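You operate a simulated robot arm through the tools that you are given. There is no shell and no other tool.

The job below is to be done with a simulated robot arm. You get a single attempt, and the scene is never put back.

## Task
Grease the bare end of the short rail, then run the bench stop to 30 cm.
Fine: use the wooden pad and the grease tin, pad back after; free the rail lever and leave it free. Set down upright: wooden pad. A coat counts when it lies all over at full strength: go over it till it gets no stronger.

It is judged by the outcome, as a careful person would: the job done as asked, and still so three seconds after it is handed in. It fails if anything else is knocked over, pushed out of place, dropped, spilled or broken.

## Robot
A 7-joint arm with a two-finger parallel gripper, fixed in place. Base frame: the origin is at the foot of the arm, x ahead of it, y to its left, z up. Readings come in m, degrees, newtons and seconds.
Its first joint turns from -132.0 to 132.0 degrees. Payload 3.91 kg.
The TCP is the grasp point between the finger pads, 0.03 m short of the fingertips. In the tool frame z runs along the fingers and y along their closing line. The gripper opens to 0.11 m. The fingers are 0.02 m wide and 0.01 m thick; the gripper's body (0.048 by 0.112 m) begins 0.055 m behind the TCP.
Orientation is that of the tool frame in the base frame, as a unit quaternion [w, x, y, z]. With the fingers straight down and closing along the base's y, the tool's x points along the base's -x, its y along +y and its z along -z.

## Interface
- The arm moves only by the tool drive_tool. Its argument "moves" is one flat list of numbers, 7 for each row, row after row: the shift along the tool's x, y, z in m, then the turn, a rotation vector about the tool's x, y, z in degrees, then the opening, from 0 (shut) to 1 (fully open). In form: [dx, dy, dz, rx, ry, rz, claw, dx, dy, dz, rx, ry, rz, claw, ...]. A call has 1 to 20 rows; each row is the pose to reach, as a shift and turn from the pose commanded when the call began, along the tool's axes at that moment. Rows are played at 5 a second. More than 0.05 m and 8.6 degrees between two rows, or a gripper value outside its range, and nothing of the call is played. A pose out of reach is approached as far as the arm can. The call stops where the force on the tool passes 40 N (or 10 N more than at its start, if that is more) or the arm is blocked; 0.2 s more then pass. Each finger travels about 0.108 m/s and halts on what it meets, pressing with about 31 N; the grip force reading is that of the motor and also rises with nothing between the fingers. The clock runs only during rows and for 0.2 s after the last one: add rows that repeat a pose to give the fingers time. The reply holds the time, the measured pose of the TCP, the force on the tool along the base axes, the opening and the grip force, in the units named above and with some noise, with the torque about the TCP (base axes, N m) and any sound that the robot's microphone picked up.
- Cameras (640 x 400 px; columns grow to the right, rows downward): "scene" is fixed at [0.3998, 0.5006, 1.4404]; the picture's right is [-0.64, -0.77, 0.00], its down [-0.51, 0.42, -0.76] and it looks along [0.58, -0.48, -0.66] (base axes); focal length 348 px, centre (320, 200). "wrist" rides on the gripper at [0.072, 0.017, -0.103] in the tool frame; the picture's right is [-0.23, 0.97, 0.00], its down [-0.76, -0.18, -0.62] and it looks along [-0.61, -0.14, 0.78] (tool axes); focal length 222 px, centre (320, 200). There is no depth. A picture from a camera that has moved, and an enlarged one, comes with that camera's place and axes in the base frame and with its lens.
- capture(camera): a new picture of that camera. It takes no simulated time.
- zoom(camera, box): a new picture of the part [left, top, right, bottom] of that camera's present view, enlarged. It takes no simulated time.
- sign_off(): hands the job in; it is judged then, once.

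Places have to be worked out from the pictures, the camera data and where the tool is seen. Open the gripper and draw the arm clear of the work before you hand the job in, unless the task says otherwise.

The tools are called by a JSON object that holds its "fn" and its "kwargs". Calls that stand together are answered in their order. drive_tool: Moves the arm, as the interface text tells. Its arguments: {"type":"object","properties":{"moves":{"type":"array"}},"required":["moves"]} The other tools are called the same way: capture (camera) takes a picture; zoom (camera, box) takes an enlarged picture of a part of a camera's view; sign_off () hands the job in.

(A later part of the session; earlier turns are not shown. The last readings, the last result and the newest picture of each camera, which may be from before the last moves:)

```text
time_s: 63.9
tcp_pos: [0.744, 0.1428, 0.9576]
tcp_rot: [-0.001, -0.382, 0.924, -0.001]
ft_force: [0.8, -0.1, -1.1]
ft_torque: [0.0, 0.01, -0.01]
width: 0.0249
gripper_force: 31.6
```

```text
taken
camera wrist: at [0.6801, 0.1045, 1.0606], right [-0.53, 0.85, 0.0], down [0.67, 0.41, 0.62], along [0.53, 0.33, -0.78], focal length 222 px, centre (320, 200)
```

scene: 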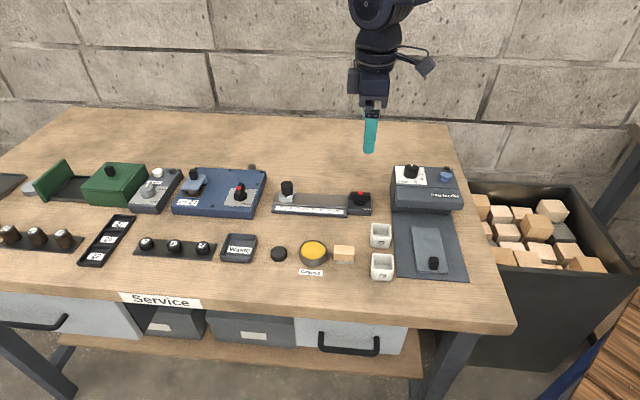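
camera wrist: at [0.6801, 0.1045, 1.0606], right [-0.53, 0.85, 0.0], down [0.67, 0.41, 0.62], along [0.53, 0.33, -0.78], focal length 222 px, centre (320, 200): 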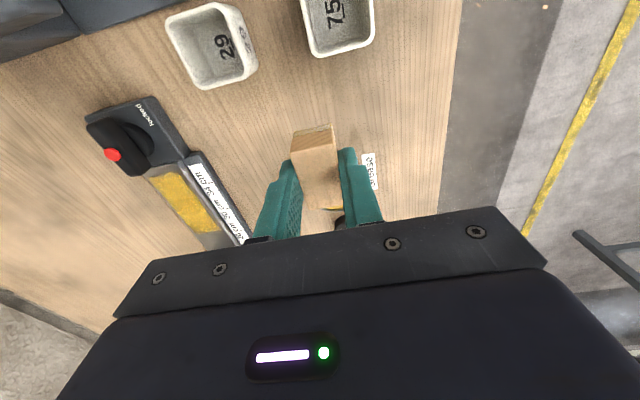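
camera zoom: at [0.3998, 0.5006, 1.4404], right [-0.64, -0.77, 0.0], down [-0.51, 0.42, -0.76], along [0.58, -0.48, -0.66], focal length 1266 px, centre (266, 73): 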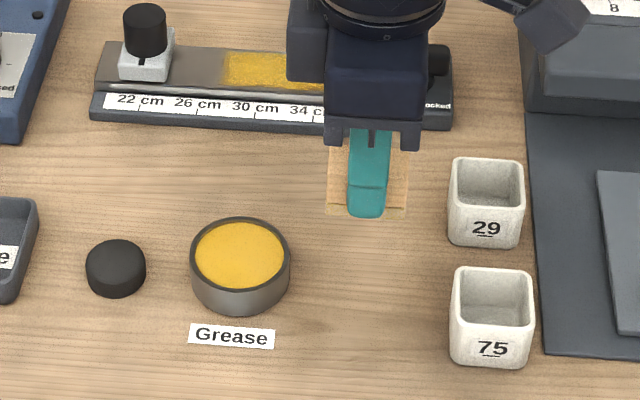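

The band was just arm shadow; the coat is uniform. I'll zoom on the pad's felt to see how loaded it still is.

{"fn": "zoom", "kwargs": {"camera": "scene", "box": [320, 200, 380, 245]}}

{"fn": "zoom", "kwargs": {"camera": "wrist", "box": [120, 80, 280, 260]}}

{"fn": "zoom", "kwargs": {"camera": "wrist", "box": [250, 70, 390, 230]}}

```text
8.89 times, centred on (350, 222) of scene
camera zoom: at [0.3998, 0.5006, 1.4404], right [-0.64, -0.77, 0.0], down [-0.51, 0.42, -0.76], along [0.58, -0.48, -0.66], focal length 3093 px, centre (53, 0)
```

zoom: 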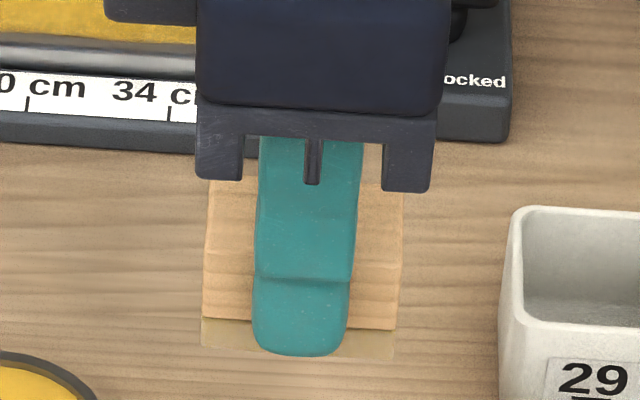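

```text
2.22 times, centred on (200, 170) of wrist
camera zoom: at [0.6801, 0.1045, 1.0606], right [-0.53, 0.85, 0.0], down [0.67, 0.41, 0.62], along [0.53, 0.33, -0.78], focal length 494 px, centre (587, 267)
```

zoom: 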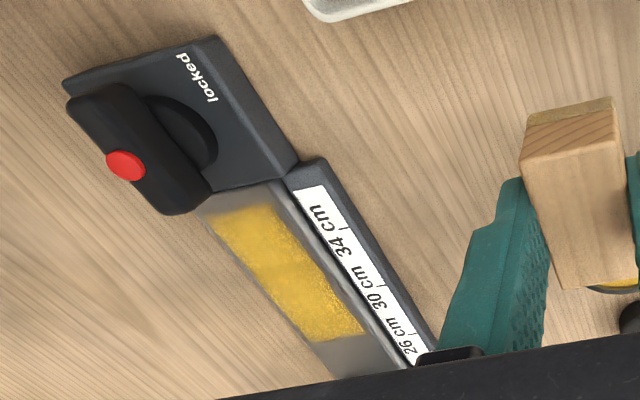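

```text
2.50 times, centred on (320, 150) of wrist
camera zoom: at [0.6801, 0.1045, 1.0606], right [-0.53, 0.85, 0.0], down [0.67, 0.41, 0.62], along [0.53, 0.33, -0.78], focal length 555 px, centre (320, 325)
```

zoom: 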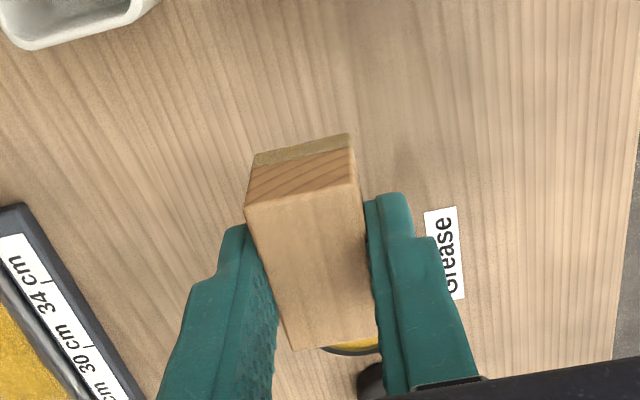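

The pad has slid up in the grip so the fingertips are about 7–8 mm above its underside. The coat is uniform and unchanged between sets, so greasing is done. I'll lower the pad over its original spot, stopping just above the bench first.

{"fn": "drive_tool", "kwargs": {"moves": [-0.0045, -0.0005, 0.02, 0, 0, 0, 0, -0.0045, -0.0005, 0.045, 0, 0, 0, 0, -0.0045, -0.0005, 0.065, 0, 0, 0, 0, -0.0045, -0.0005, 0.07, 0, 0, 0, 0, -0.0045, -0.0005, 0.07, 0, 0, 0, 0]}}

{"fn": "zoom", "kwargs": {"camera": "scene", "box": [280, 220, 380, 290]}}

{"fn": "capture", "kwargs": {"camera": "wrist"}}

```text
time_s: 65.1
tcp_pos: [0.748, 0.1485, 0.885]
tcp_rot: [-0.001, -0.382, 0.924, -0.001]
ft_force: [0.0, -0.3, 0.5]
ft_torque: [-0.01, 0.01, -0.01]
width: 0.0246
gripper_force: 31.0
```

```text
5.71 times, centred on (330, 255) of scene
camera zoom: at [0.3998, 0.5006, 1.4404], right [-0.64, -0.77, 0.0], down [-0.51, 0.42, -0.76], along [0.58, -0.48, -0.66], focal length 1989 px, centre (263, -114)
```

zoom: 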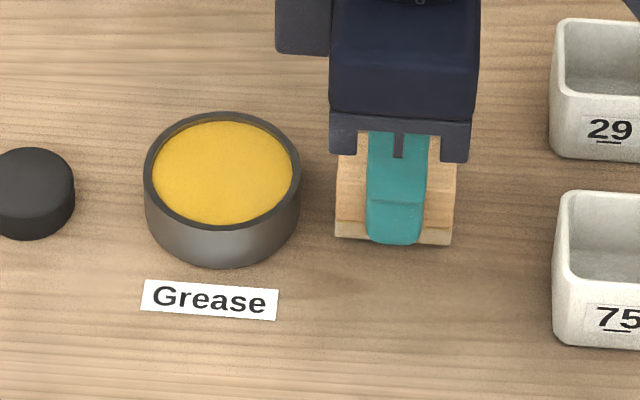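

```text
taken
camera wrist: at [0.6847, 0.1089, 0.989], right [-0.53, 0.85, 0.0], down [0.67, 0.41, 0.62], along [0.53, 0.33, -0.78], focal length 222 px, centre (320, 200)
```

wrist: 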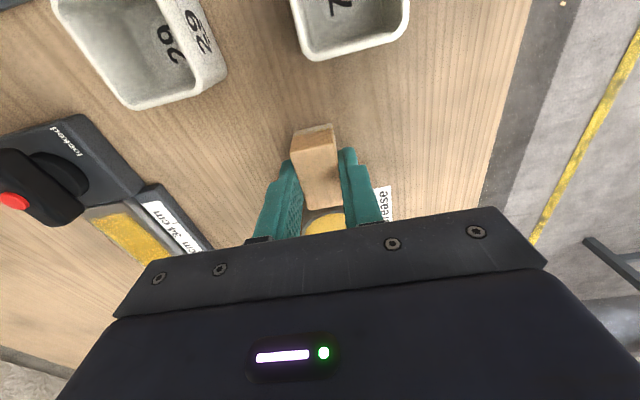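

The pad hovers just above its original place, within about 1 mm. I'll lower in 1 mm rows until it touches the bench.

{"fn": "drive_tool", "kwargs": {"moves": [0.001, 0, 0.002, 0, 0, 0, 0, 0.001, 0, 0.004, 0, 0, 0, 0, 0.001, 0, 0.0055, 0, 0, 0, 0, 0.001, 0, 0.0055, 0, 0, 0, 0]}}

{"fn": "zoom", "kwargs": {"camera": "scene", "box": [320, 235, 370, 275]}}

```text
time_s: 66.1
tcp_pos: [0.7487, 0.148, 0.8799]
tcp_rot: [-0.001, -0.382, 0.924, -0.002]
ft_force: [-0.8, -0.4, 2.2]
ft_torque: [0.05, -0.03, 0.01]
width: 0.0247
gripper_force: 31.2
```

```text
10.00 times, centred on (345, 255) of scene
camera zoom: at [0.3998, 0.5006, 1.4404], right [-0.64, -0.77, 0.0], down [-0.51, 0.42, -0.76], along [0.58, -0.48, -0.66], focal length 3480 px, centre (70, -350)
```

zoom: 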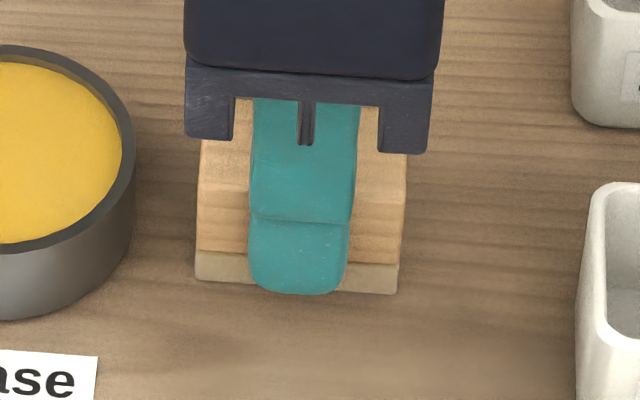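

The pad is just touching (2 N) but about 2 mm toward the tin from its original mark. I'll lift a hair, shift it, and set it down.

{"fn": "drive_tool", "kwargs": {"moves": [0, 0, -0.002, 0, 0, 0, 0, 0.0018, 0, -0.002, 0, 0, 0, 0, 0.0018, 0, -0.0005, 0, 0, 0, 0, 0.0018, 0, 0.0008, 0, 0, 0, 0, 0.0018, 0, 0.0008, 0, 0, 0, 0]}}

{"fn": "zoom", "kwargs": {"camera": "scene", "box": [320, 235, 370, 275]}}

```text
time_s: 67.3
tcp_pos: [0.7477, 0.1464, 0.8796]
tcp_rot: [0.0, -0.382, 0.924, -0.001]
ft_force: [-0.7, 0.9, 3.1]
ft_torque: [0.13, -0.02, 0.04]
width: 0.0251
gripper_force: 30.7
```

```text
10.00 times, centred on (345, 255) of scene
camera zoom: at [0.3998, 0.5006, 1.4404], right [-0.64, -0.77, 0.0], down [-0.51, 0.42, -0.76], along [0.58, -0.48, -0.66], focal length 3480 px, centre (70, -350)
```

zoom: 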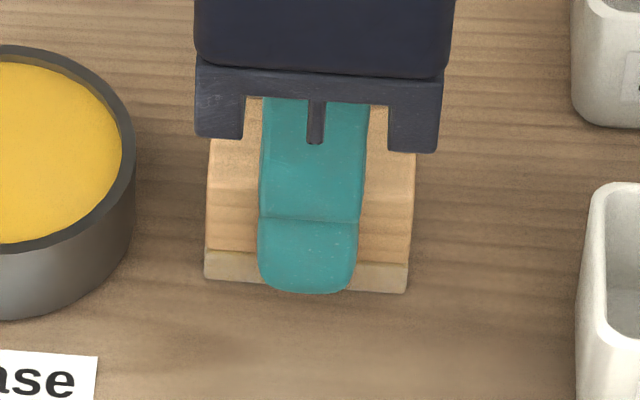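

The pad's edges now match its original picture position. I'll open the fingers and lift straight up.

{"fn": "drive_tool", "kwargs": {"moves": [0, 0, 0.0005, 0, 0, 0, 0, 0, 0, 0.0005, 0, 0, 0, 0.3, 0, 0, 0.0005, 0, 0, 0, 0.45, 0, 0, 0.0005, 0, 0, 0, 0.5, 0, 0, -0.02, 0, 0, 0, 0.5, 0, 0, -0.05, 0, 0, 0, 0.5, 0, 0, -0.09, 0, 0, 0, 0.5, 0, 0, -0.09, 0, 0, 0, 0.5]}}

{"fn": "zoom", "kwargs": {"camera": "scene", "box": [280, 220, 380, 290]}}

{"fn": "capture", "kwargs": {"camera": "wrist"}}

```text
time_s: 69.1
tcp_pos: [0.7478, 0.1486, 0.9707]
tcp_rot: [-0.001, -0.382, 0.924, -0.001]
ft_force: [0.4, -0.4, 0.3]
ft_torque: [0.02, -0.01, -0.01]
width: 0.055
gripper_force: 0.1
```

```text
5.71 times, centred on (330, 255) of scene
camera zoom: at [0.3998, 0.5006, 1.4404], right [-0.64, -0.77, 0.0], down [-0.51, 0.42, -0.76], along [0.58, -0.48, -0.66], focal length 1989 px, centre (263, -114)
```

zoom: 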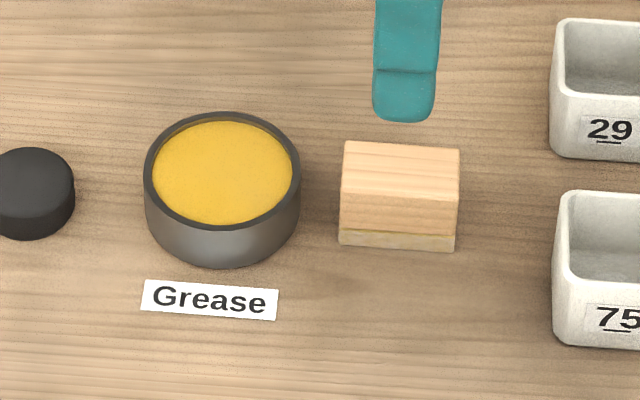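

```text
taken
camera wrist: at [0.6844, 0.1088, 1.0727], right [-0.53, 0.85, 0.0], down [0.67, 0.41, 0.62], along [0.53, 0.33, -0.78], focal length 222 px, centre (320, 200)
```

wrist: 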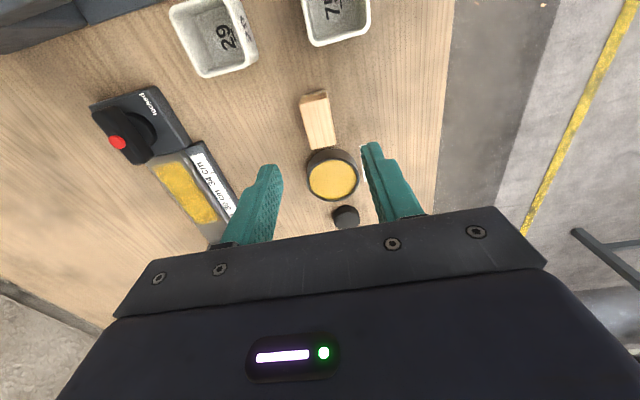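

The pad stands upright in its place. Now I'll check the coat again and look at the lever.

{"fn": "zoom", "kwargs": {"camera": "scene", "box": [265, 165, 385, 240]}}

{"fn": "zoom", "kwargs": {"camera": "wrist", "box": [80, 70, 260, 250]}}

```text
5.33 times, centred on (325, 202) of scene
camera zoom: at [0.3998, 0.5006, 1.4404], right [-0.64, -0.77, 0.0], down [-0.51, 0.42, -0.76], along [0.58, -0.48, -0.66], focal length 1856 px, centre (293, 187)
```

zoom: 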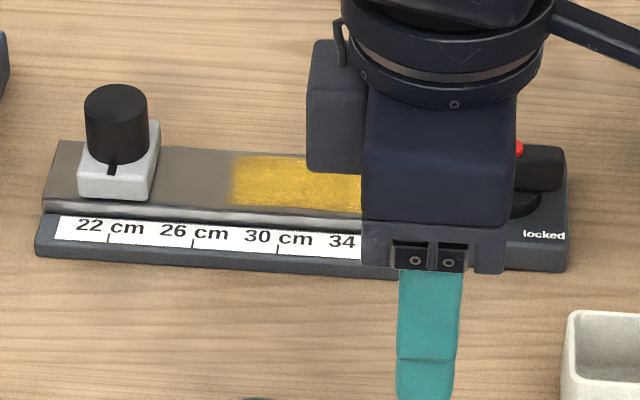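

```text
2.22 times, centred on (170, 160) of wrist
camera zoom: at [0.6844, 0.1088, 1.0727], right [-0.53, 0.85, 0.0], down [0.67, 0.41, 0.62], along [0.53, 0.33, -0.78], focal length 494 px, centre (653, 289)
```

zoom: 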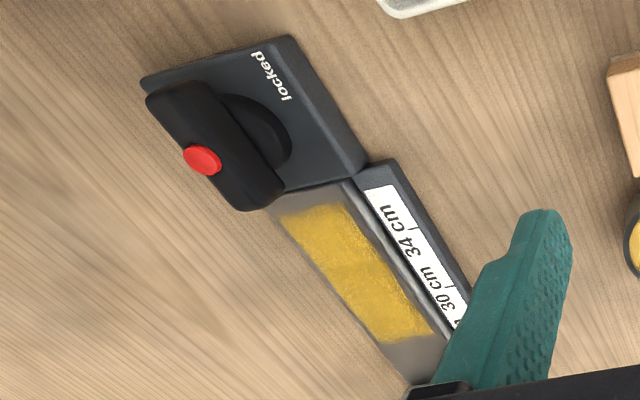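

Before turning the rail lever I'll study it and the similar lever on the blue unit to understand how the bar relates to its labels.

{"fn": "zoom", "kwargs": {"camera": "scene", "box": [216, 172, 272, 212]}}

{"fn": "zoom", "kwargs": {"camera": "scene", "box": [170, 160, 275, 225]}}

{"fn": "zoom", "kwargs": {"camera": "wrist", "box": [85, 80, 175, 170]}}

```text
10.00 times, centred on (244, 192) of scene
camera zoom: at [0.3998, 0.5006, 1.4404], right [-0.64, -0.77, 0.0], down [-0.51, 0.42, -0.76], along [0.58, -0.48, -0.66], focal length 3480 px, centre (1080, 280)
```

zoom: 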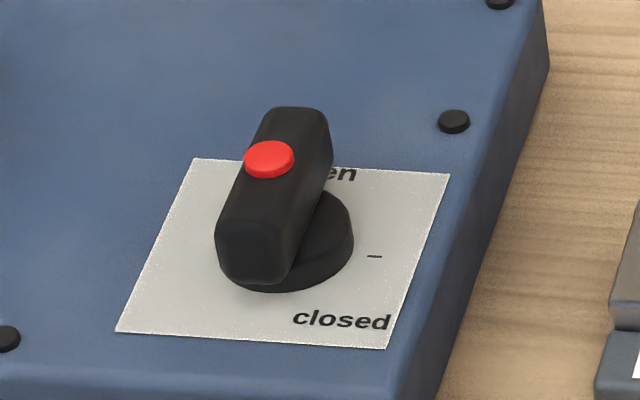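

```text
6.10 times, centred on (222, 192) of scene
camera zoom: at [0.3998, 0.5006, 1.4404], right [-0.64, -0.77, 0.0], down [-0.51, 0.42, -0.76], along [0.58, -0.48, -0.66], focal length 2121 px, centre (914, 246)
```

zoom: 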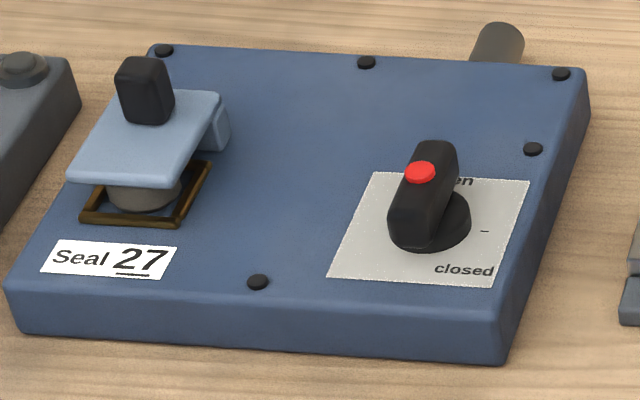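

```text
4.44 times, centred on (130, 125) of wrist
camera zoom: at [0.6844, 0.1088, 1.0727], right [-0.53, 0.85, 0.0], down [0.67, 0.41, 0.62], along [0.53, 0.33, -0.78], focal length 987 px, centre (1164, 533)
```

zoom: 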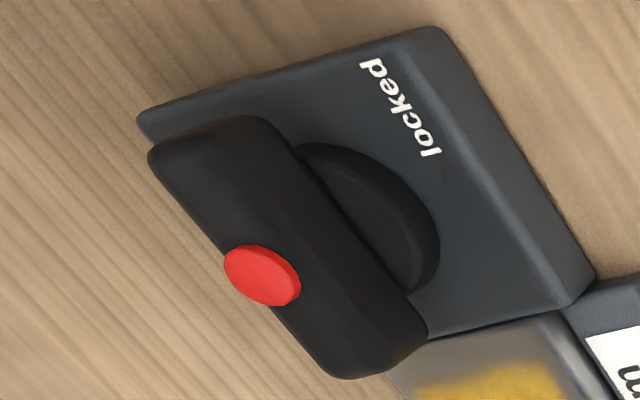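

The bar lies along the rail with the red cap at its centre. I'll hover above the lever with the fingers either side of the bar to check alignment.

{"fn": "drive_tool", "kwargs": {"moves": [0.007, -0.036, 0, 0, 0, 0, 0.5, 0.014, -0.072, 0, 0, 0, 0, 0.5, 0.021, -0.108, 0, 0, 0, 0, 0.5, 0.028, -0.144, 0.01, 0, 0, 0, 0.5, 0.0336, -0.1761, 0.025, 0, 0, 0, 0.5, 0.0336, -0.1761, 0.03, 0, 0, 0, 0.5, 0.0336, -0.1761, 0.03, 0, 0, 0, 0.5]}}

{"fn": "zoom", "kwargs": {"camera": "scene", "box": [320, 160, 400, 225]}}

{"fn": "zoom", "kwargs": {"camera": "wrist", "box": [220, 60, 420, 240]}}

```text
time_s: 70.7
tcp_pos: [0.848, -0.0028, 0.9383]
tcp_rot: [-0.001, -0.382, 0.924, -0.001]
ft_force: [-0.2, 0.1, 0.2]
ft_torque: [-0.03, 0.0, 0.01]
width: 0.0551
gripper_force: 0.1
```

```text
6.15 times, centred on (360, 192) of scene
camera zoom: at [0.3998, 0.5006, 1.4404], right [-0.64, -0.77, 0.0], down [-0.51, 0.42, -0.76], along [0.58, -0.48, -0.66], focal length 2142 px, centre (74, 246)
```

zoom: 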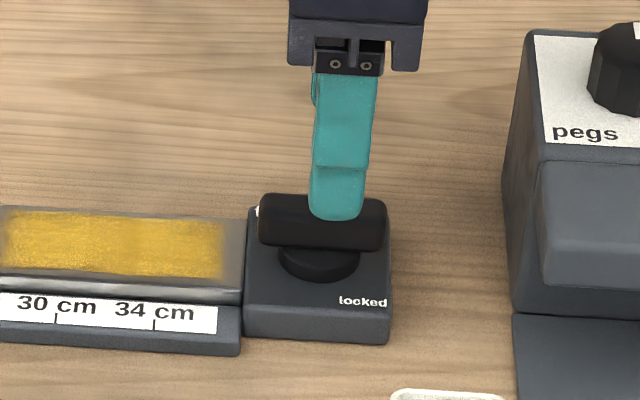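

```text
2.22 times, centred on (320, 150) of wrist
camera zoom: at [0.7839, -0.042, 1.0416], right [-0.53, 0.85, 0.0], down [0.67, 0.41, 0.62], along [0.53, 0.33, -0.78], focal length 494 px, centre (320, 311)
```

zoom: 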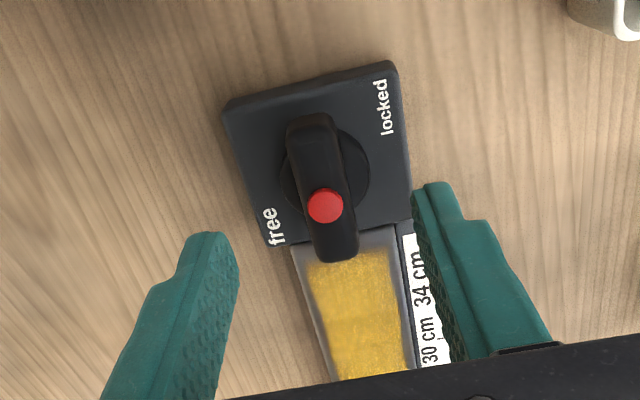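

The lever centre is at (0.8485, −0.0004). I'll correct by about 2.5 mm, descend so the fingertips straddle the bar, and close on it.

{"fn": "drive_tool", "kwargs": {"moves": [-0.0026, 0.0011, 0.01, 0, 0, 0, 0.5, -0.0026, 0.0011, 0.022, 0, 0, 0, 0.5, -0.0026, 0.0011, 0.032, 0, 0, 0, 0.5, -0.0026, 0.0011, 0.036, 0, 0, 0, 0.5, -0.0026, 0.0011, 0.036, 0, 0, 0, 0.3, -0.0026, 0.0011, 0.036, 0, 0, 0, 0.1, -0.0026, 0.0011, 0.036, 0, 0, 0, 0, -0.0026, 0.0011, 0.036, 0, 0, 0, 0]}}

{"fn": "zoom", "kwargs": {"camera": "scene", "box": [320, 160, 400, 225]}}

{"fn": "zoom", "kwargs": {"camera": "wrist", "box": [220, 60, 420, 240]}}

```text
time_s: 72.5
tcp_pos: [0.8495, 0.0023, 0.9034]
tcp_rot: [-0.001, -0.381, 0.925, -0.002]
ft_force: [-3.6, 2.8, -0.2]
ft_torque: [0.47, -0.09, 0.07]
width: 0.0168
gripper_force: 45.5
```

```text
6.15 times, centred on (360, 192) of scene
camera zoom: at [0.3998, 0.5006, 1.4404], right [-0.64, -0.77, 0.0], down [-0.51, 0.42, -0.76], along [0.58, -0.48, -0.66], focal length 2142 px, centre (74, 246)
```

zoom: 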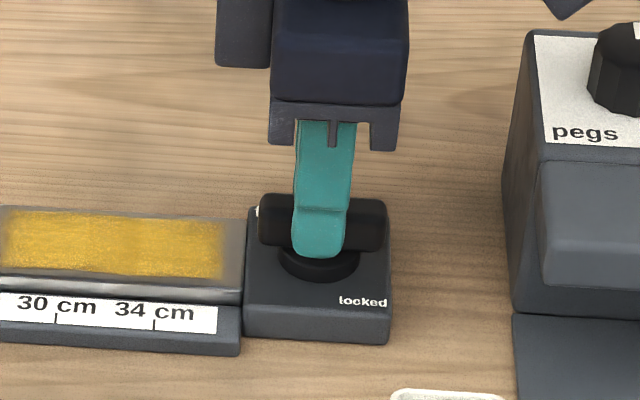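

```text
2.22 times, centred on (320, 150) of wrist
camera zoom: at [0.7863, -0.038, 1.0064], right [-0.53, 0.85, 0.0], down [0.67, 0.41, 0.62], along [0.53, 0.33, -0.78], focal length 494 px, centre (320, 311)
```

zoom: 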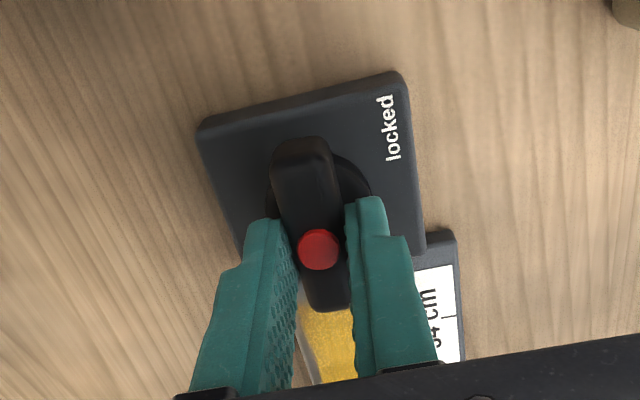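

The bar is gripped (1.7 cm). I'll try a small clockwise turn and read the torque to see which way the lever goes.

{"fn": "drive_tool", "kwargs": {"moves": [0, 0, 0, 0, 0, 3, 0, 0, 0, 0, 0, 0, 6, 0, 0, 0, 0, 0, 0, 6, 0]}}

{"fn": "zoom", "kwargs": {"camera": "wrist", "box": [220, 60, 420, 240]}}

```text
time_s: 73.3
tcp_pos: [0.849, 0.0016, 0.9043]
tcp_rot: [0.0, -0.333, 0.943, -0.001]
ft_force: [5.2, 3.8, -9.2]
ft_torque: [0.13, -0.02, 1.27]
width: 0.0185
gripper_force: 45.0
```

```text
2.22 times, centred on (320, 150) of wrist
camera zoom: at [0.7821, -0.0317, 1.0064], right [-0.43, 0.9, 0.0], down [0.7, 0.34, 0.62], along [0.56, 0.27, -0.78], focal length 494 px, centre (320, 311)
```

zoom: 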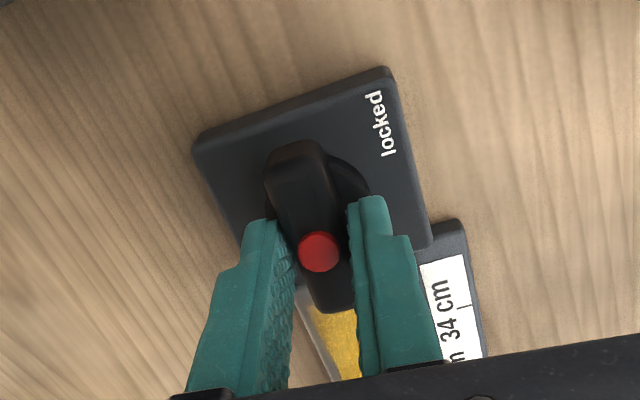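

The bar stayed fixed to the housing while torque rose to 1.3 N m and the fingers spread, so that way is blocked. I'll return and try counter-clockwise.

{"fn": "drive_tool", "kwargs": {"moves": [0, 0, 0, 0, 0, -3, 0, 0, 0, 0, 0, 0, -6, 0, 0, 0, 0, 0, 0, -9, 0, 0, 0, 0, 0, 0, -12, 0, 0, 0, 0, 0, 0, -12, 0]}}

{"fn": "zoom", "kwargs": {"camera": "wrist", "box": [220, 60, 420, 240]}}

```text
time_s: 74.5
tcp_pos: [0.8478, -0.0005, 0.9037]
tcp_rot: [-0.003, -0.43, 0.903, -0.001]
ft_force: [-16.1, -9.0, -18.2]
ft_torque: [-0.23, 0.32, 0.01]
width: 0.0171
gripper_force: 45.4
```

```text
2.22 times, centred on (320, 150) of wrist
camera zoom: at [0.7902, -0.045, 1.0069], right [-0.61, 0.79, 0.0], down [0.62, 0.48, 0.62], along [0.49, 0.38, -0.79], focal length 494 px, centre (320, 311)
```

zoom: 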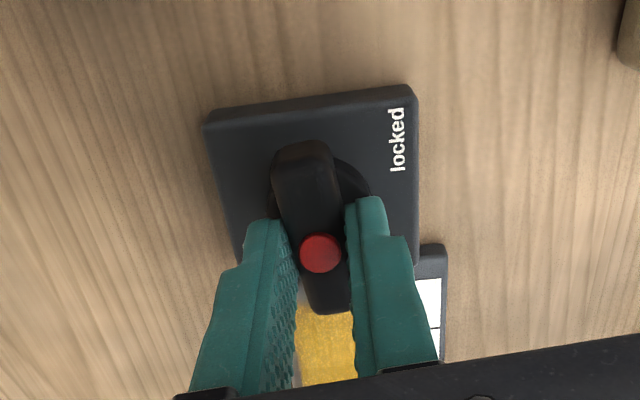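

Counter-clockwise, the bar turns with the fingers and there's almost no torque. I'll relieve the side force slightly and keep turning in stages.

{"fn": "drive_tool", "kwargs": {"moves": [0.001, 0.0004, 0.001, 0, 0, 0, 0, 0.001, 0.0004, 0.001, 0, 0, -6, 0, 0.001, 0.0004, 0.001, 0, 0, -12, 0, 0.001, 0.0004, 0.001, 0, 0, -18, 0, 0.001, 0.0004, 0.001, 0, 0, -18, 0]}}

{"fn": "zoom", "kwargs": {"camera": "wrist", "box": [220, 60, 420, 240]}}

```text
time_s: 75.7
tcp_pos: [0.8491, 0.0005, 0.9026]
tcp_rot: [-0.001, -0.565, 0.825, 0.0]
ft_force: [-2.4, -9.3, -7.2]
ft_torque: [0.46, -0.07, -0.02]
width: 0.017
gripper_force: 45.2
```

```text
2.22 times, centred on (320, 150) of wrist
camera zoom: at [0.8066, -0.061, 1.0067], right [-0.83, 0.56, 0.0], down [0.44, 0.65, 0.62], along [0.35, 0.51, -0.78], focal length 494 px, centre (320, 311)
```

zoom: 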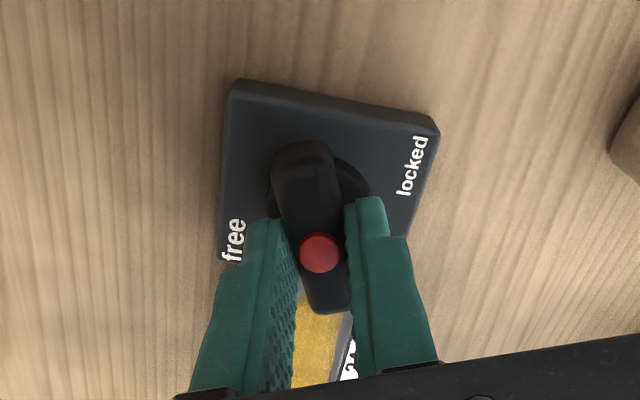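

The lever is following smoothly, about 24° so far. I'll continue turning.

{"fn": "drive_tool", "kwargs": {"moves": [0, 0, 0.0003, 0, 0, -7, 0, 0, 0, 0.0003, 0, 0, -14, 0, 0, 0, 0.0003, 0, 0, -21, 0, 0, 0, 0.0003, 0, 0, -28, 0, 0, 0, 0.0003, 0, 0, -28, 0]}}

{"fn": "zoom", "kwargs": {"camera": "wrist", "box": [220, 60, 420, 240]}}

```text
time_s: 76.9
tcp_pos: [0.8498, 0.0001, 0.9036]
tcp_rot: [0.001, 0.749, -0.662, 0.0]
ft_force: [-9.8, 2.8, -0.9]
ft_torque: [0.41, 0.13, 0.02]
width: 0.0169
gripper_force: 44.8
```

```text
2.22 times, centred on (320, 150) of wrist
camera zoom: at [0.8402, -0.0734, 1.0068], right [-0.99, 0.11, 0.0], down [0.08, 0.78, 0.62], along [0.07, 0.62, -0.78], focal length 494 px, centre (320, 311)
```

zoom: 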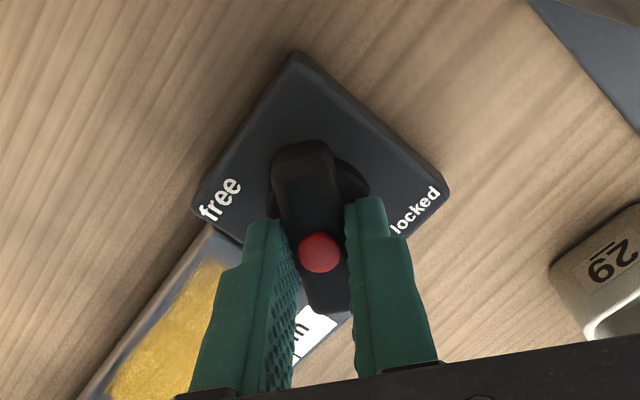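

The lever is at about 52° and still free. I'll continue, watching the torque for an end stop.

{"fn": "drive_tool", "kwargs": {"moves": [0, 0, 0, 0, 0, -7, 0, 0, 0, 0, 0, 0, -14, 0, 0, 0, 0, 0, 0, -21, 0, 0, 0, 0, 0, 0, -28, 0, 0, 0, 0, 0, 0, -28, 0]}}

{"fn": "zoom", "kwargs": {"camera": "wrist", "box": [220, 60, 420, 240]}}

```text
time_s: 78.1
tcp_pos: [0.8477, 0.0003, 0.9026]
tcp_rot: [0.001, 0.887, -0.463, 0.0]
ft_force: [1.7, 0.3, -0.6]
ft_torque: [-0.6, -0.62, -0.02]
width: 0.0168
gripper_force: 45.1
```

```text
2.22 times, centred on (320, 150) of wrist
camera zoom: at [0.8753, -0.0686, 1.0068], right [-0.93, -0.37, 0.0], down [-0.29, 0.73, 0.62], along [-0.23, 0.58, -0.78], focal length 494 px, centre (320, 311)
```

zoom: 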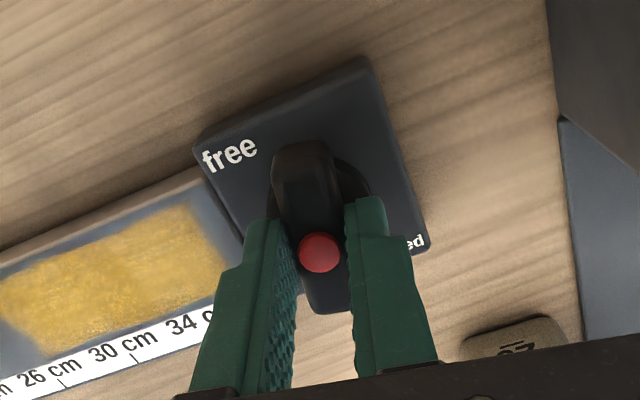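

At about 80°, still with no resistance. I'll continue gently toward the end stop.

{"fn": "drive_tool", "kwargs": {"moves": [0, 0, 0, 0, 0, -4, 0, 0, 0, 0, 0, 0, -8, 0, 0, 0, 0, 0, 0, -11, 0, 0, 0, 0, 0, 0, -11, 0]}}

{"fn": "zoom", "kwargs": {"camera": "wrist", "box": [220, 60, 420, 240]}}

```text
time_s: 79.1
tcp_pos: [0.8485, 0.0004, 0.9037]
tcp_rot: [0.001, 0.926, -0.376, 0.0]
ft_force: [-4.4, -1.1, 16.9]
ft_torque: [0.39, -0.11, -0.85]
width: 0.0168
gripper_force: 44.7
```

```text
2.22 times, centred on (320, 150) of wrist
camera zoom: at [0.8879, -0.0622, 1.0067], right [-0.84, -0.54, 0.0], down [-0.42, 0.66, 0.62], along [-0.34, 0.52, -0.78], focal length 494 px, centre (320, 311)
```

zoom: 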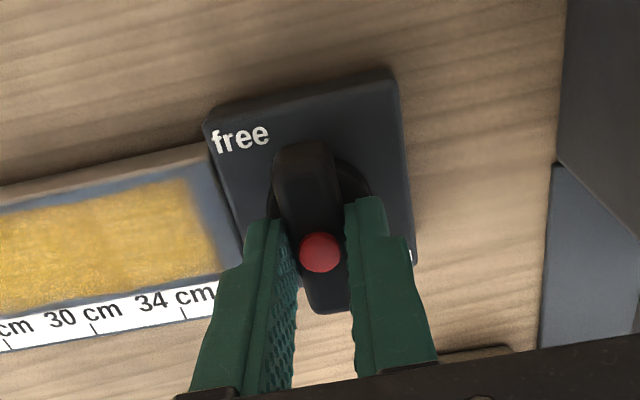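

The torque rises to 0.85 N m at about 91°, so this is the end stop and the lever is at "free". I'll release it and lift clear to verify it stays.

{"fn": "drive_tool", "kwargs": {"moves": [0, 0, 0, 0, 0, 0.5, 0, 0, 0, 0, 0, 0, 0.5, 0.25, 0, 0, 0, 0, 0, 0.5, 0.4, 0, 0, 0, 0, 0, 0.5, 0.4, 0, 0, -0.02, 0, 0, 0.5, 0.4, 0, 0, -0.05, 0, 0, 0.5, 0.4, 0, 0, -0.07, 0, 0, 0.5, 0.4, 0, 0, -0.07, 0, 0, 0.5, 0.4]}}

{"fn": "capture", "kwargs": {"camera": "wrist"}}

{"fn": "zoom", "kwargs": {"camera": "scene", "box": [265, 160, 400, 240]}}

```text
time_s: 80.9
tcp_pos: [0.847, 0.0002, 0.9717]
tcp_rot: [0.001, 0.925, -0.379, 0.0]
ft_force: [0.4, -0.3, -0.4]
ft_torque: [0.02, 0.02, -0.02]
width: 0.044
gripper_force: 0.1
```

```text
taken
camera wrist: at [0.887, -0.0623, 1.0754], right [-0.85, -0.53, 0.0], down [-0.42, 0.66, 0.62], along [-0.33, 0.53, -0.78], focal length 222 px, centre (320, 200)
```

wrist: 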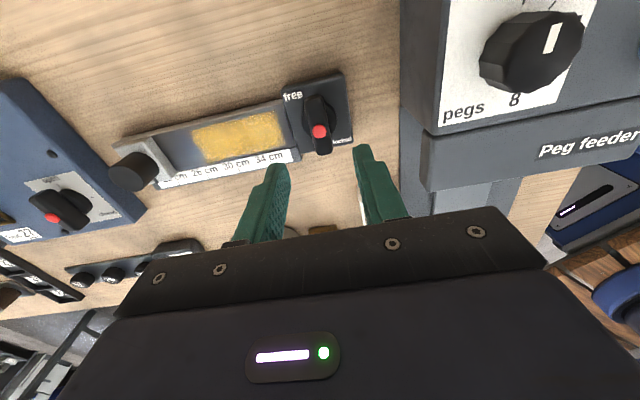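

```text
4.74 times, centred on (332, 200) of scene
camera zoom: at [0.3998, 0.5006, 1.4404], right [-0.64, -0.77, 0.0], down [-0.51, 0.42, -0.76], along [0.58, -0.48, -0.66], focal length 1650 px, centre (261, 200)
```

zoom: 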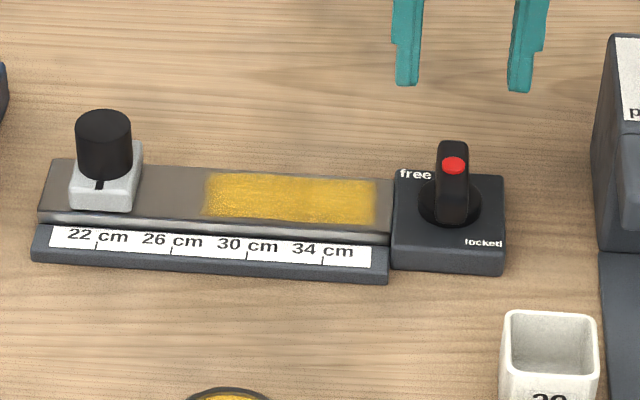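

The lever now sits at "free" and stays there; the coat shows as a full even rectangle. I'll turn the tool back 90° and move high over to the stop's knob at about (0.980, 0.130).

{"fn": "drive_tool", "kwargs": {"moves": [0.0003, -0.0155, -0.005, 0, 0, 7.54, 0.5, 0.0006, -0.031, -0.005, 0, 0, 15.08, 0.6, 0.001, -0.0464, -0.005, 0, 0, 22.62, 0.6, 0.0013, -0.0618, -0.005, 0, 0, 30.16, 0.6, 0.0016, -0.0773, -0.005, 0, 0, 37.7, 0.6, 0.0019, -0.0928, -0.005, 0, 0, 45.24, 0.6, 0.0022, -0.1082, -0.005, 0, 0, 52.78, 0.6, 0.0025, -0.1237, -0.005, 0, 0, 60.32, 0.6, 0.0029, -0.1391, -0.005, 0, 0, 67.86, 0.6, 0.0032, -0.1546, -0.005, 0, 0, 75.4, 0.6, 0.0035, -0.17, -0.005, 0, 0, 82.94, 0.6, 0.0038, -0.1855, -0.005, 0, 0, 90.46, 0.6, 0.0038, -0.1855, -0.005, 0, 0, 90.46, 0.6]}}

{"fn": "capture", "kwargs": {"camera": "wrist"}}

{"fn": "zoom", "kwargs": {"camera": "scene", "box": [230, 130, 390, 230]}}

```text
time_s: 83.7
tcp_pos: [0.9803, 0.1284, 0.975]
tcp_rot: [0.0, -0.381, 0.925, -0.001]
ft_force: [0.5, 0.7, -0.3]
ft_torque: [0.04, 0.01, -0.01]
width: 0.0662
gripper_force: 0.0
```

```text
taken
camera wrist: at [0.9172, 0.0901, 1.0794], right [-0.53, 0.85, 0.0], down [0.67, 0.41, 0.62], along [0.53, 0.33, -0.78], focal length 222 px, centre (320, 200)
```

wrist: 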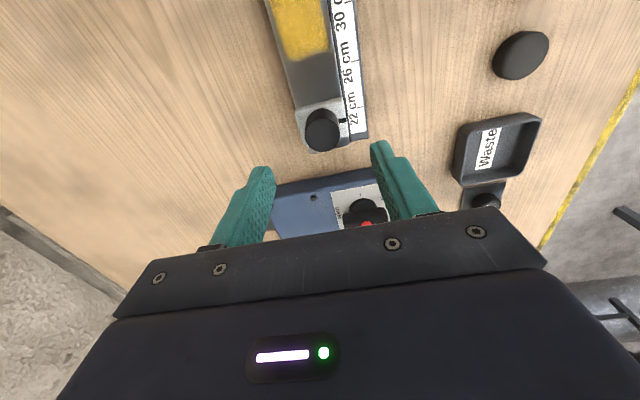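

```text
4.00 times, centred on (310, 180) of scene
camera zoom: at [0.3998, 0.5006, 1.4404], right [-0.64, -0.77, 0.0], down [-0.51, 0.42, -0.76], along [0.58, -0.48, -0.66], focal length 1392 px, centre (360, 280)
```

zoom: 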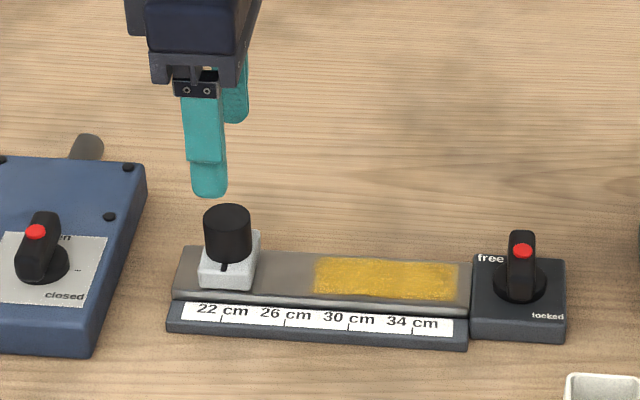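

The arm reaches here fine. I'll zoom to refine the knob position relative to the tool.

{"fn": "zoom", "kwargs": {"camera": "wrist", "box": [260, 70, 400, 210]}}

{"fn": "zoom", "kwargs": {"camera": "scene", "box": [310, 180, 358, 215]}}

```text
2.86 times, centred on (330, 140) of wrist
camera zoom: at [0.9172, 0.0901, 1.0794], right [-0.53, 0.85, 0.0], down [0.67, 0.41, 0.62], along [0.53, 0.33, -0.78], focal length 635 px, centre (291, 371)
```

zoom: 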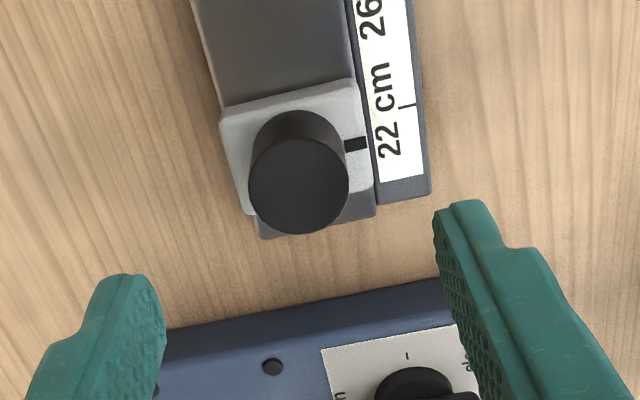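

```text
11.43 times, centred on (334, 198) of scene
camera zoom: at [0.3998, 0.5006, 1.4404], right [-0.64, -0.77, 0.0], down [-0.51, 0.42, -0.76], along [0.58, -0.48, -0.66], focal length 3977 px, centre (160, 229)
```

zoom: 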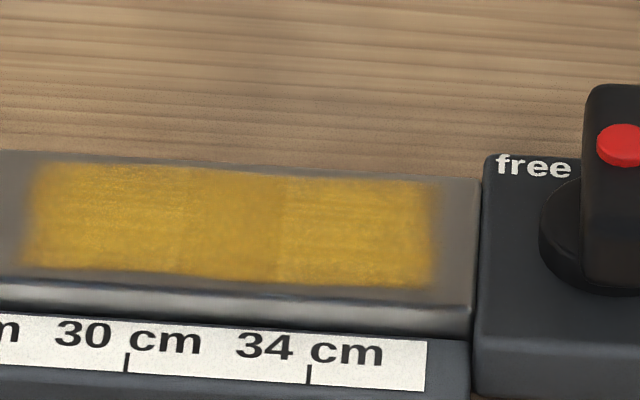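

The knob is at (0.979, 0.130), 1.7 mm off in the closing direction. I'll correct, descend so the fingertips stay just above the stop's block, and close on the knob.

{"fn": "drive_tool", "kwargs": {"moves": [0, 0.0017, 0.02, 0, 0, 0, 0.6, 0, 0.0017, 0.042, 0, 0, 0, 0.6, 0, 0.0017, 0.058, 0, 0, 0, 0.6, 0, 0.0017, 0.064, 0, 0, 0, 0.6, 0, 0.0017, 0.064, 0, 0, 0, 0.6]}}

{"fn": "zoom", "kwargs": {"camera": "scene", "box": [250, 150, 350, 225]}}

{"fn": "zoom", "kwargs": {"camera": "wrist", "box": [220, 60, 420, 240]}}

```text
time_s: 84.9
tcp_pos: [0.9807, 0.1309, 0.9129]
tcp_rot: [0.0, -0.382, 0.924, -0.001]
ft_force: [0.2, -0.3, 1.4]
ft_torque: [0.0, 0.0, 0.0]
width: 0.0661
gripper_force: 0.0
```

```text
5.33 times, centred on (300, 188) of scene
camera zoom: at [0.3998, 0.5006, 1.4404], right [-0.64, -0.77, 0.0], down [-0.51, 0.42, -0.76], along [0.58, -0.48, -0.66], focal length 1856 px, centre (427, 267)
```

zoom: 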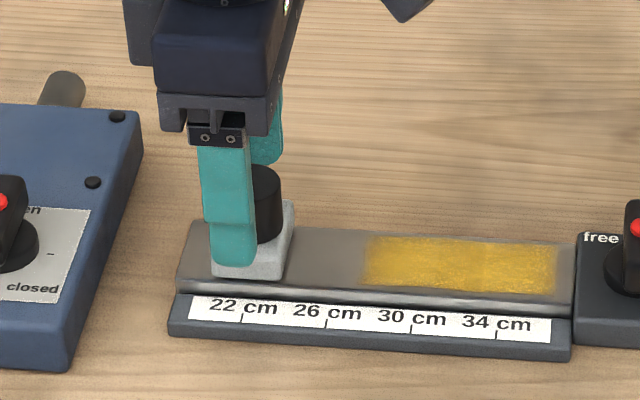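

```text
2.22 times, centred on (320, 150) of wrist
camera zoom: at [0.9171, 0.0914, 1.0173], right [-0.53, 0.85, 0.0], down [0.67, 0.41, 0.62], along [0.53, 0.33, -0.78], focal length 494 px, centre (320, 311)
```

zoom: 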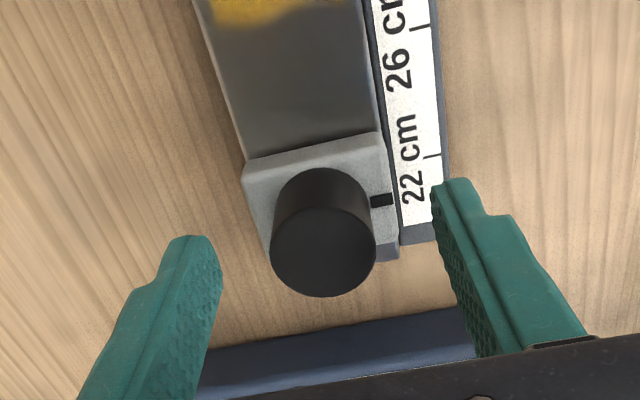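

Accounting for perspective, the fingers are centred on the knob. I'll close on it.

{"fn": "drive_tool", "kwargs": {"moves": [0.0005, 0, 0.002, 0, 0, 0, 0.6, 0.0005, 0, 0.002, 0, 0, 0, 0.4, 0.0005, 0, 0.002, 0, 0, 0, 0.2, 0.0005, 0, 0.002, 0, 0, 0, 0.1, 0.0005, 0, 0.002, 0, 0, 0, 0.1]}}

{"fn": "zoom", "kwargs": {"camera": "scene", "box": [250, 150, 350, 225]}}

{"fn": "zoom", "kwargs": {"camera": "wrist", "box": [220, 60, 420, 240]}}

```text
time_s: 86.1
tcp_pos: [0.9797, 0.131, 0.9127]
tcp_rot: [-0.001, -0.382, 0.924, 0.001]
ft_force: [-10.5, 5.8, 1.5]
ft_torque: [0.4, 0.67, 0.02]
width: 0.0289
gripper_force: 44.7
```

```text
5.33 times, centred on (300, 188) of scene
camera zoom: at [0.3998, 0.5006, 1.4404], right [-0.64, -0.77, 0.0], down [-0.51, 0.42, -0.76], along [0.58, -0.48, -0.66], focal length 1856 px, centre (427, 267)
```

zoom: 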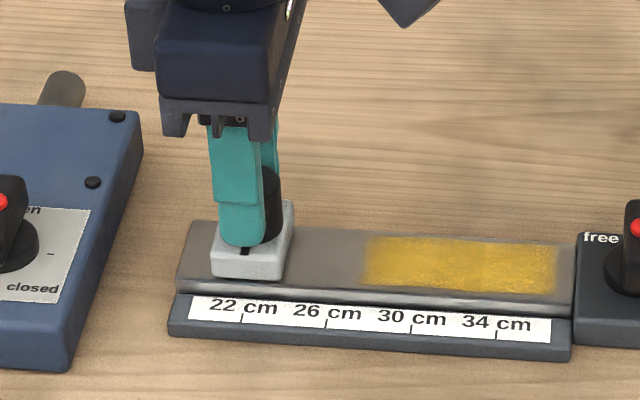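

```text
2.22 times, centred on (320, 150) of wrist
camera zoom: at [0.916, 0.0913, 1.0152], right [-0.53, 0.85, 0.0], down [0.67, 0.41, 0.62], along [0.53, 0.33, -0.78], focal length 494 px, centre (320, 311)
```

zoom: 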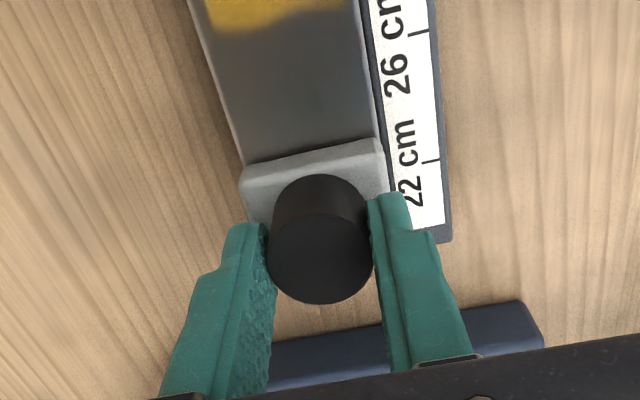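

The knob is gripped (2.9 cm). I'll ease the side load and drag it a first centimetre along the rail, reading the resistance.

{"fn": "drive_tool", "kwargs": {"moves": [0, 0.0007, 0, 0, 0, 0, 0.1, 0.005, 0.0007, 0, 0, 0, 0, 0.1, 0.01, 0.0007, 0, 0, 0, 0, 0.1, 0.01, 0.0007, 0, 0, 0, 0, 0.1]}}

{"fn": "zoom", "kwargs": {"camera": "scene", "box": [250, 150, 350, 225]}}

```text
time_s: 87.1
tcp_pos: [0.9726, 0.1236, 0.9121]
tcp_rot: [-0.001, -0.382, 0.924, -0.002]
ft_force: [-5.0, 7.3, 3.8]
ft_torque: [0.85, 0.05, -0.05]
width: 0.0288
gripper_force: 44.7
```

```text
5.33 times, centred on (300, 188) of scene
camera zoom: at [0.3998, 0.5006, 1.4404], right [-0.64, -0.77, 0.0], down [-0.51, 0.42, -0.76], along [0.58, -0.48, -0.66], focal length 1856 px, centre (427, 267)
```

zoom: 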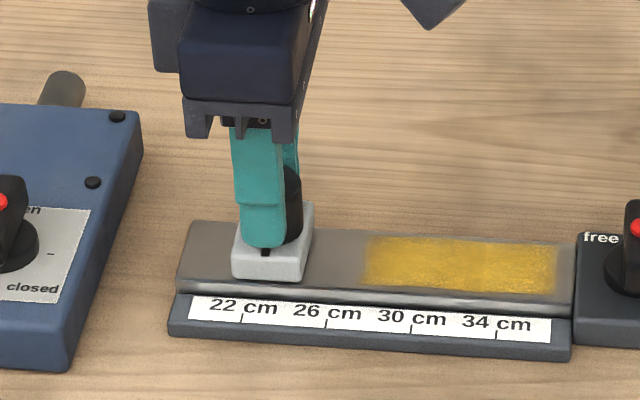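

The stop slides freely with the tool. I'll run it most of the way, another 6.5 cm.

{"fn": "drive_tool", "kwargs": {"moves": [0.01, 0.0003, 0, 0, 0, 0, 0.1, 0.02, 0.0003, 0, 0, 0, 0, 0.1, 0.03, 0.0003, 0, 0, 0, 0, 0.1, 0.04, 0.0003, 0, 0, 0, 0, 0.1, 0.05, 0.0003, 0, 0, 0, 0, 0.1, 0.06, 0.0003, 0, 0, 0, 0, 0.1, 0.065, 0.0003, 0, 0, 0, 0, 0.1, 0.065, 0.0003, 0, 0, 0, 0, 0.1]}}

{"fn": "zoom", "kwargs": {"camera": "scene", "box": [265, 160, 385, 235]}}

{"fn": "zoom", "kwargs": {"camera": "wrist", "box": [220, 60, 420, 240]}}

```text
time_s: 88.9
tcp_pos: [0.9268, 0.0772, 0.9122]
tcp_rot: [-0.002, -0.382, 0.924, -0.002]
ft_force: [6.1, -6.6, -19.1]
ft_torque: [-0.06, 0.41, -0.04]
width: 0.0292
gripper_force: 44.9
```

```text
5.33 times, centred on (325, 198) of scene
camera zoom: at [0.3998, 0.5006, 1.4404], right [-0.64, -0.77, 0.0], down [-0.51, 0.42, -0.76], along [0.58, -0.48, -0.66], focal length 1856 px, centre (293, 213)
```

zoom: 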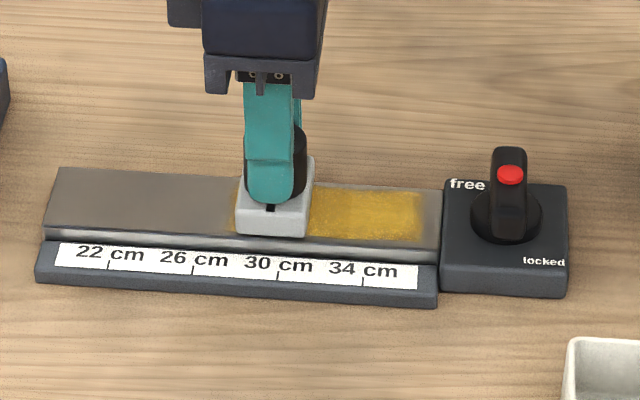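

```text
2.22 times, centred on (320, 150) of wrist
camera zoom: at [0.8628, 0.0385, 1.0153], right [-0.53, 0.85, 0.0], down [0.67, 0.41, 0.62], along [0.53, 0.33, -0.78], focal length 494 px, centre (320, 311)
```

zoom: 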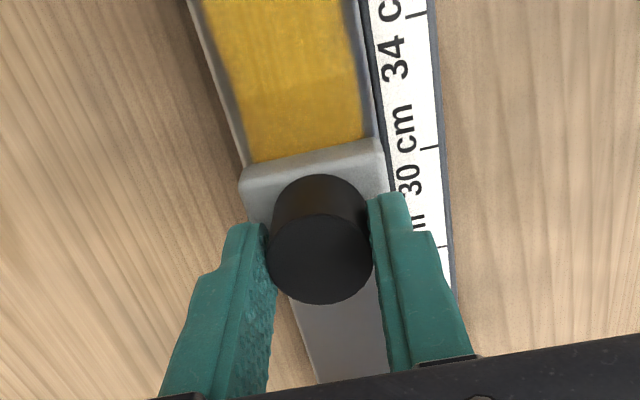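

By comparison with the 22 cm view, about 4.5–5 mm remain. I'll move 4.6 mm more and measure the index against the 30 cm tick.

{"fn": "drive_tool", "kwargs": {"moves": [0.002, 0, 0.0008, 0, 0, 0, 0.1, 0.0046, 0, 0.0008, 0, 0, 0, 0.1, 0.0046, 0, 0.0008, 0, 0, 0, 0.1, 0.0046, 0, 0.0008, 0, 0, 0, 0.1]}}

{"fn": "zoom", "kwargs": {"camera": "scene", "box": [295, 180, 343, 215]}}

{"fn": "zoom", "kwargs": {"camera": "wrist", "box": [220, 60, 420, 240]}}

```text
time_s: 89.9
tcp_pos: [0.923, 0.0758, 0.912]
tcp_rot: [0.0, -0.382, 0.924, -0.002]
ft_force: [18.1, -17.4, 6.4]
ft_torque: [-0.01, -0.23, 0.03]
width: 0.0293
gripper_force: 44.7
```

```text
11.43 times, centred on (319, 198) of scene
camera zoom: at [0.3998, 0.5006, 1.4404], right [-0.64, -0.77, 0.0], down [-0.51, 0.42, -0.76], along [0.58, -0.48, -0.66], focal length 3977 px, centre (331, 229)
```

zoom: 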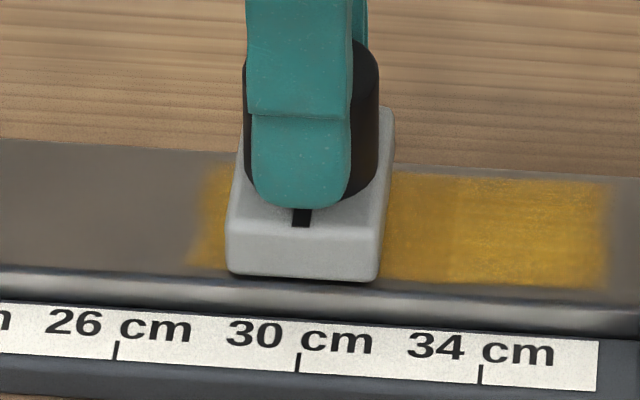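

```text
2.22 times, centred on (320, 150) of wrist
camera zoom: at [0.8595, 0.0355, 1.0151], right [-0.53, 0.85, 0.0], down [0.66, 0.41, 0.62], along [0.53, 0.33, -0.78], focal length 494 px, centre (320, 311)
```

zoom: 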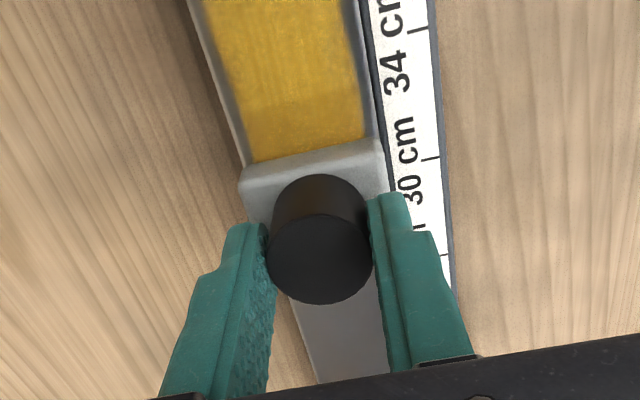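

The index reads about 29.93 cm. I'll nudge 0.6 mm further, relieve the side load, then open and lift to measure properly.

{"fn": "drive_tool", "kwargs": {"moves": [0.0006, -0.0012, 0, 0, 0, 0, 0.1, 0.0006, -0.0012, 0, 0, 0, 0, 0.1, 0.0006, -0.0012, 0, 0, 0, 0, 0.1]}}

{"fn": "zoom", "kwargs": {"camera": "scene", "box": [295, 180, 343, 215]}}

```text
time_s: 90.7
tcp_pos: [0.9233, 0.0743, 0.9128]
tcp_rot: [0.0, -0.382, 0.924, -0.001]
ft_force: [10.7, -9.7, 20.2]
ft_torque: [0.1, -0.07, 0.06]
width: 0.0294
gripper_force: 45.3
```

```text
11.43 times, centred on (319, 198) of scene
camera zoom: at [0.3998, 0.5006, 1.4404], right [-0.64, -0.77, 0.0], down [-0.51, 0.42, -0.76], along [0.58, -0.48, -0.66], focal length 3977 px, centre (331, 229)
```

zoom: 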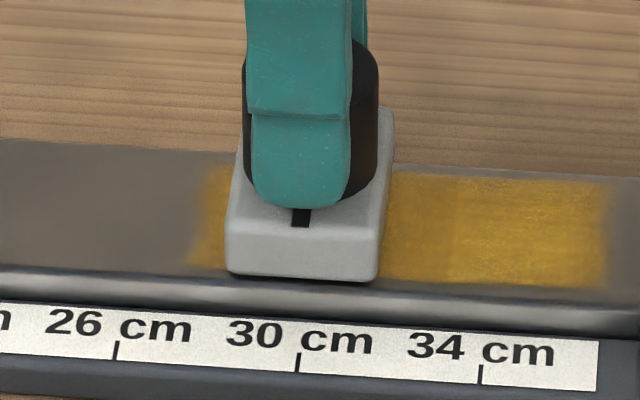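

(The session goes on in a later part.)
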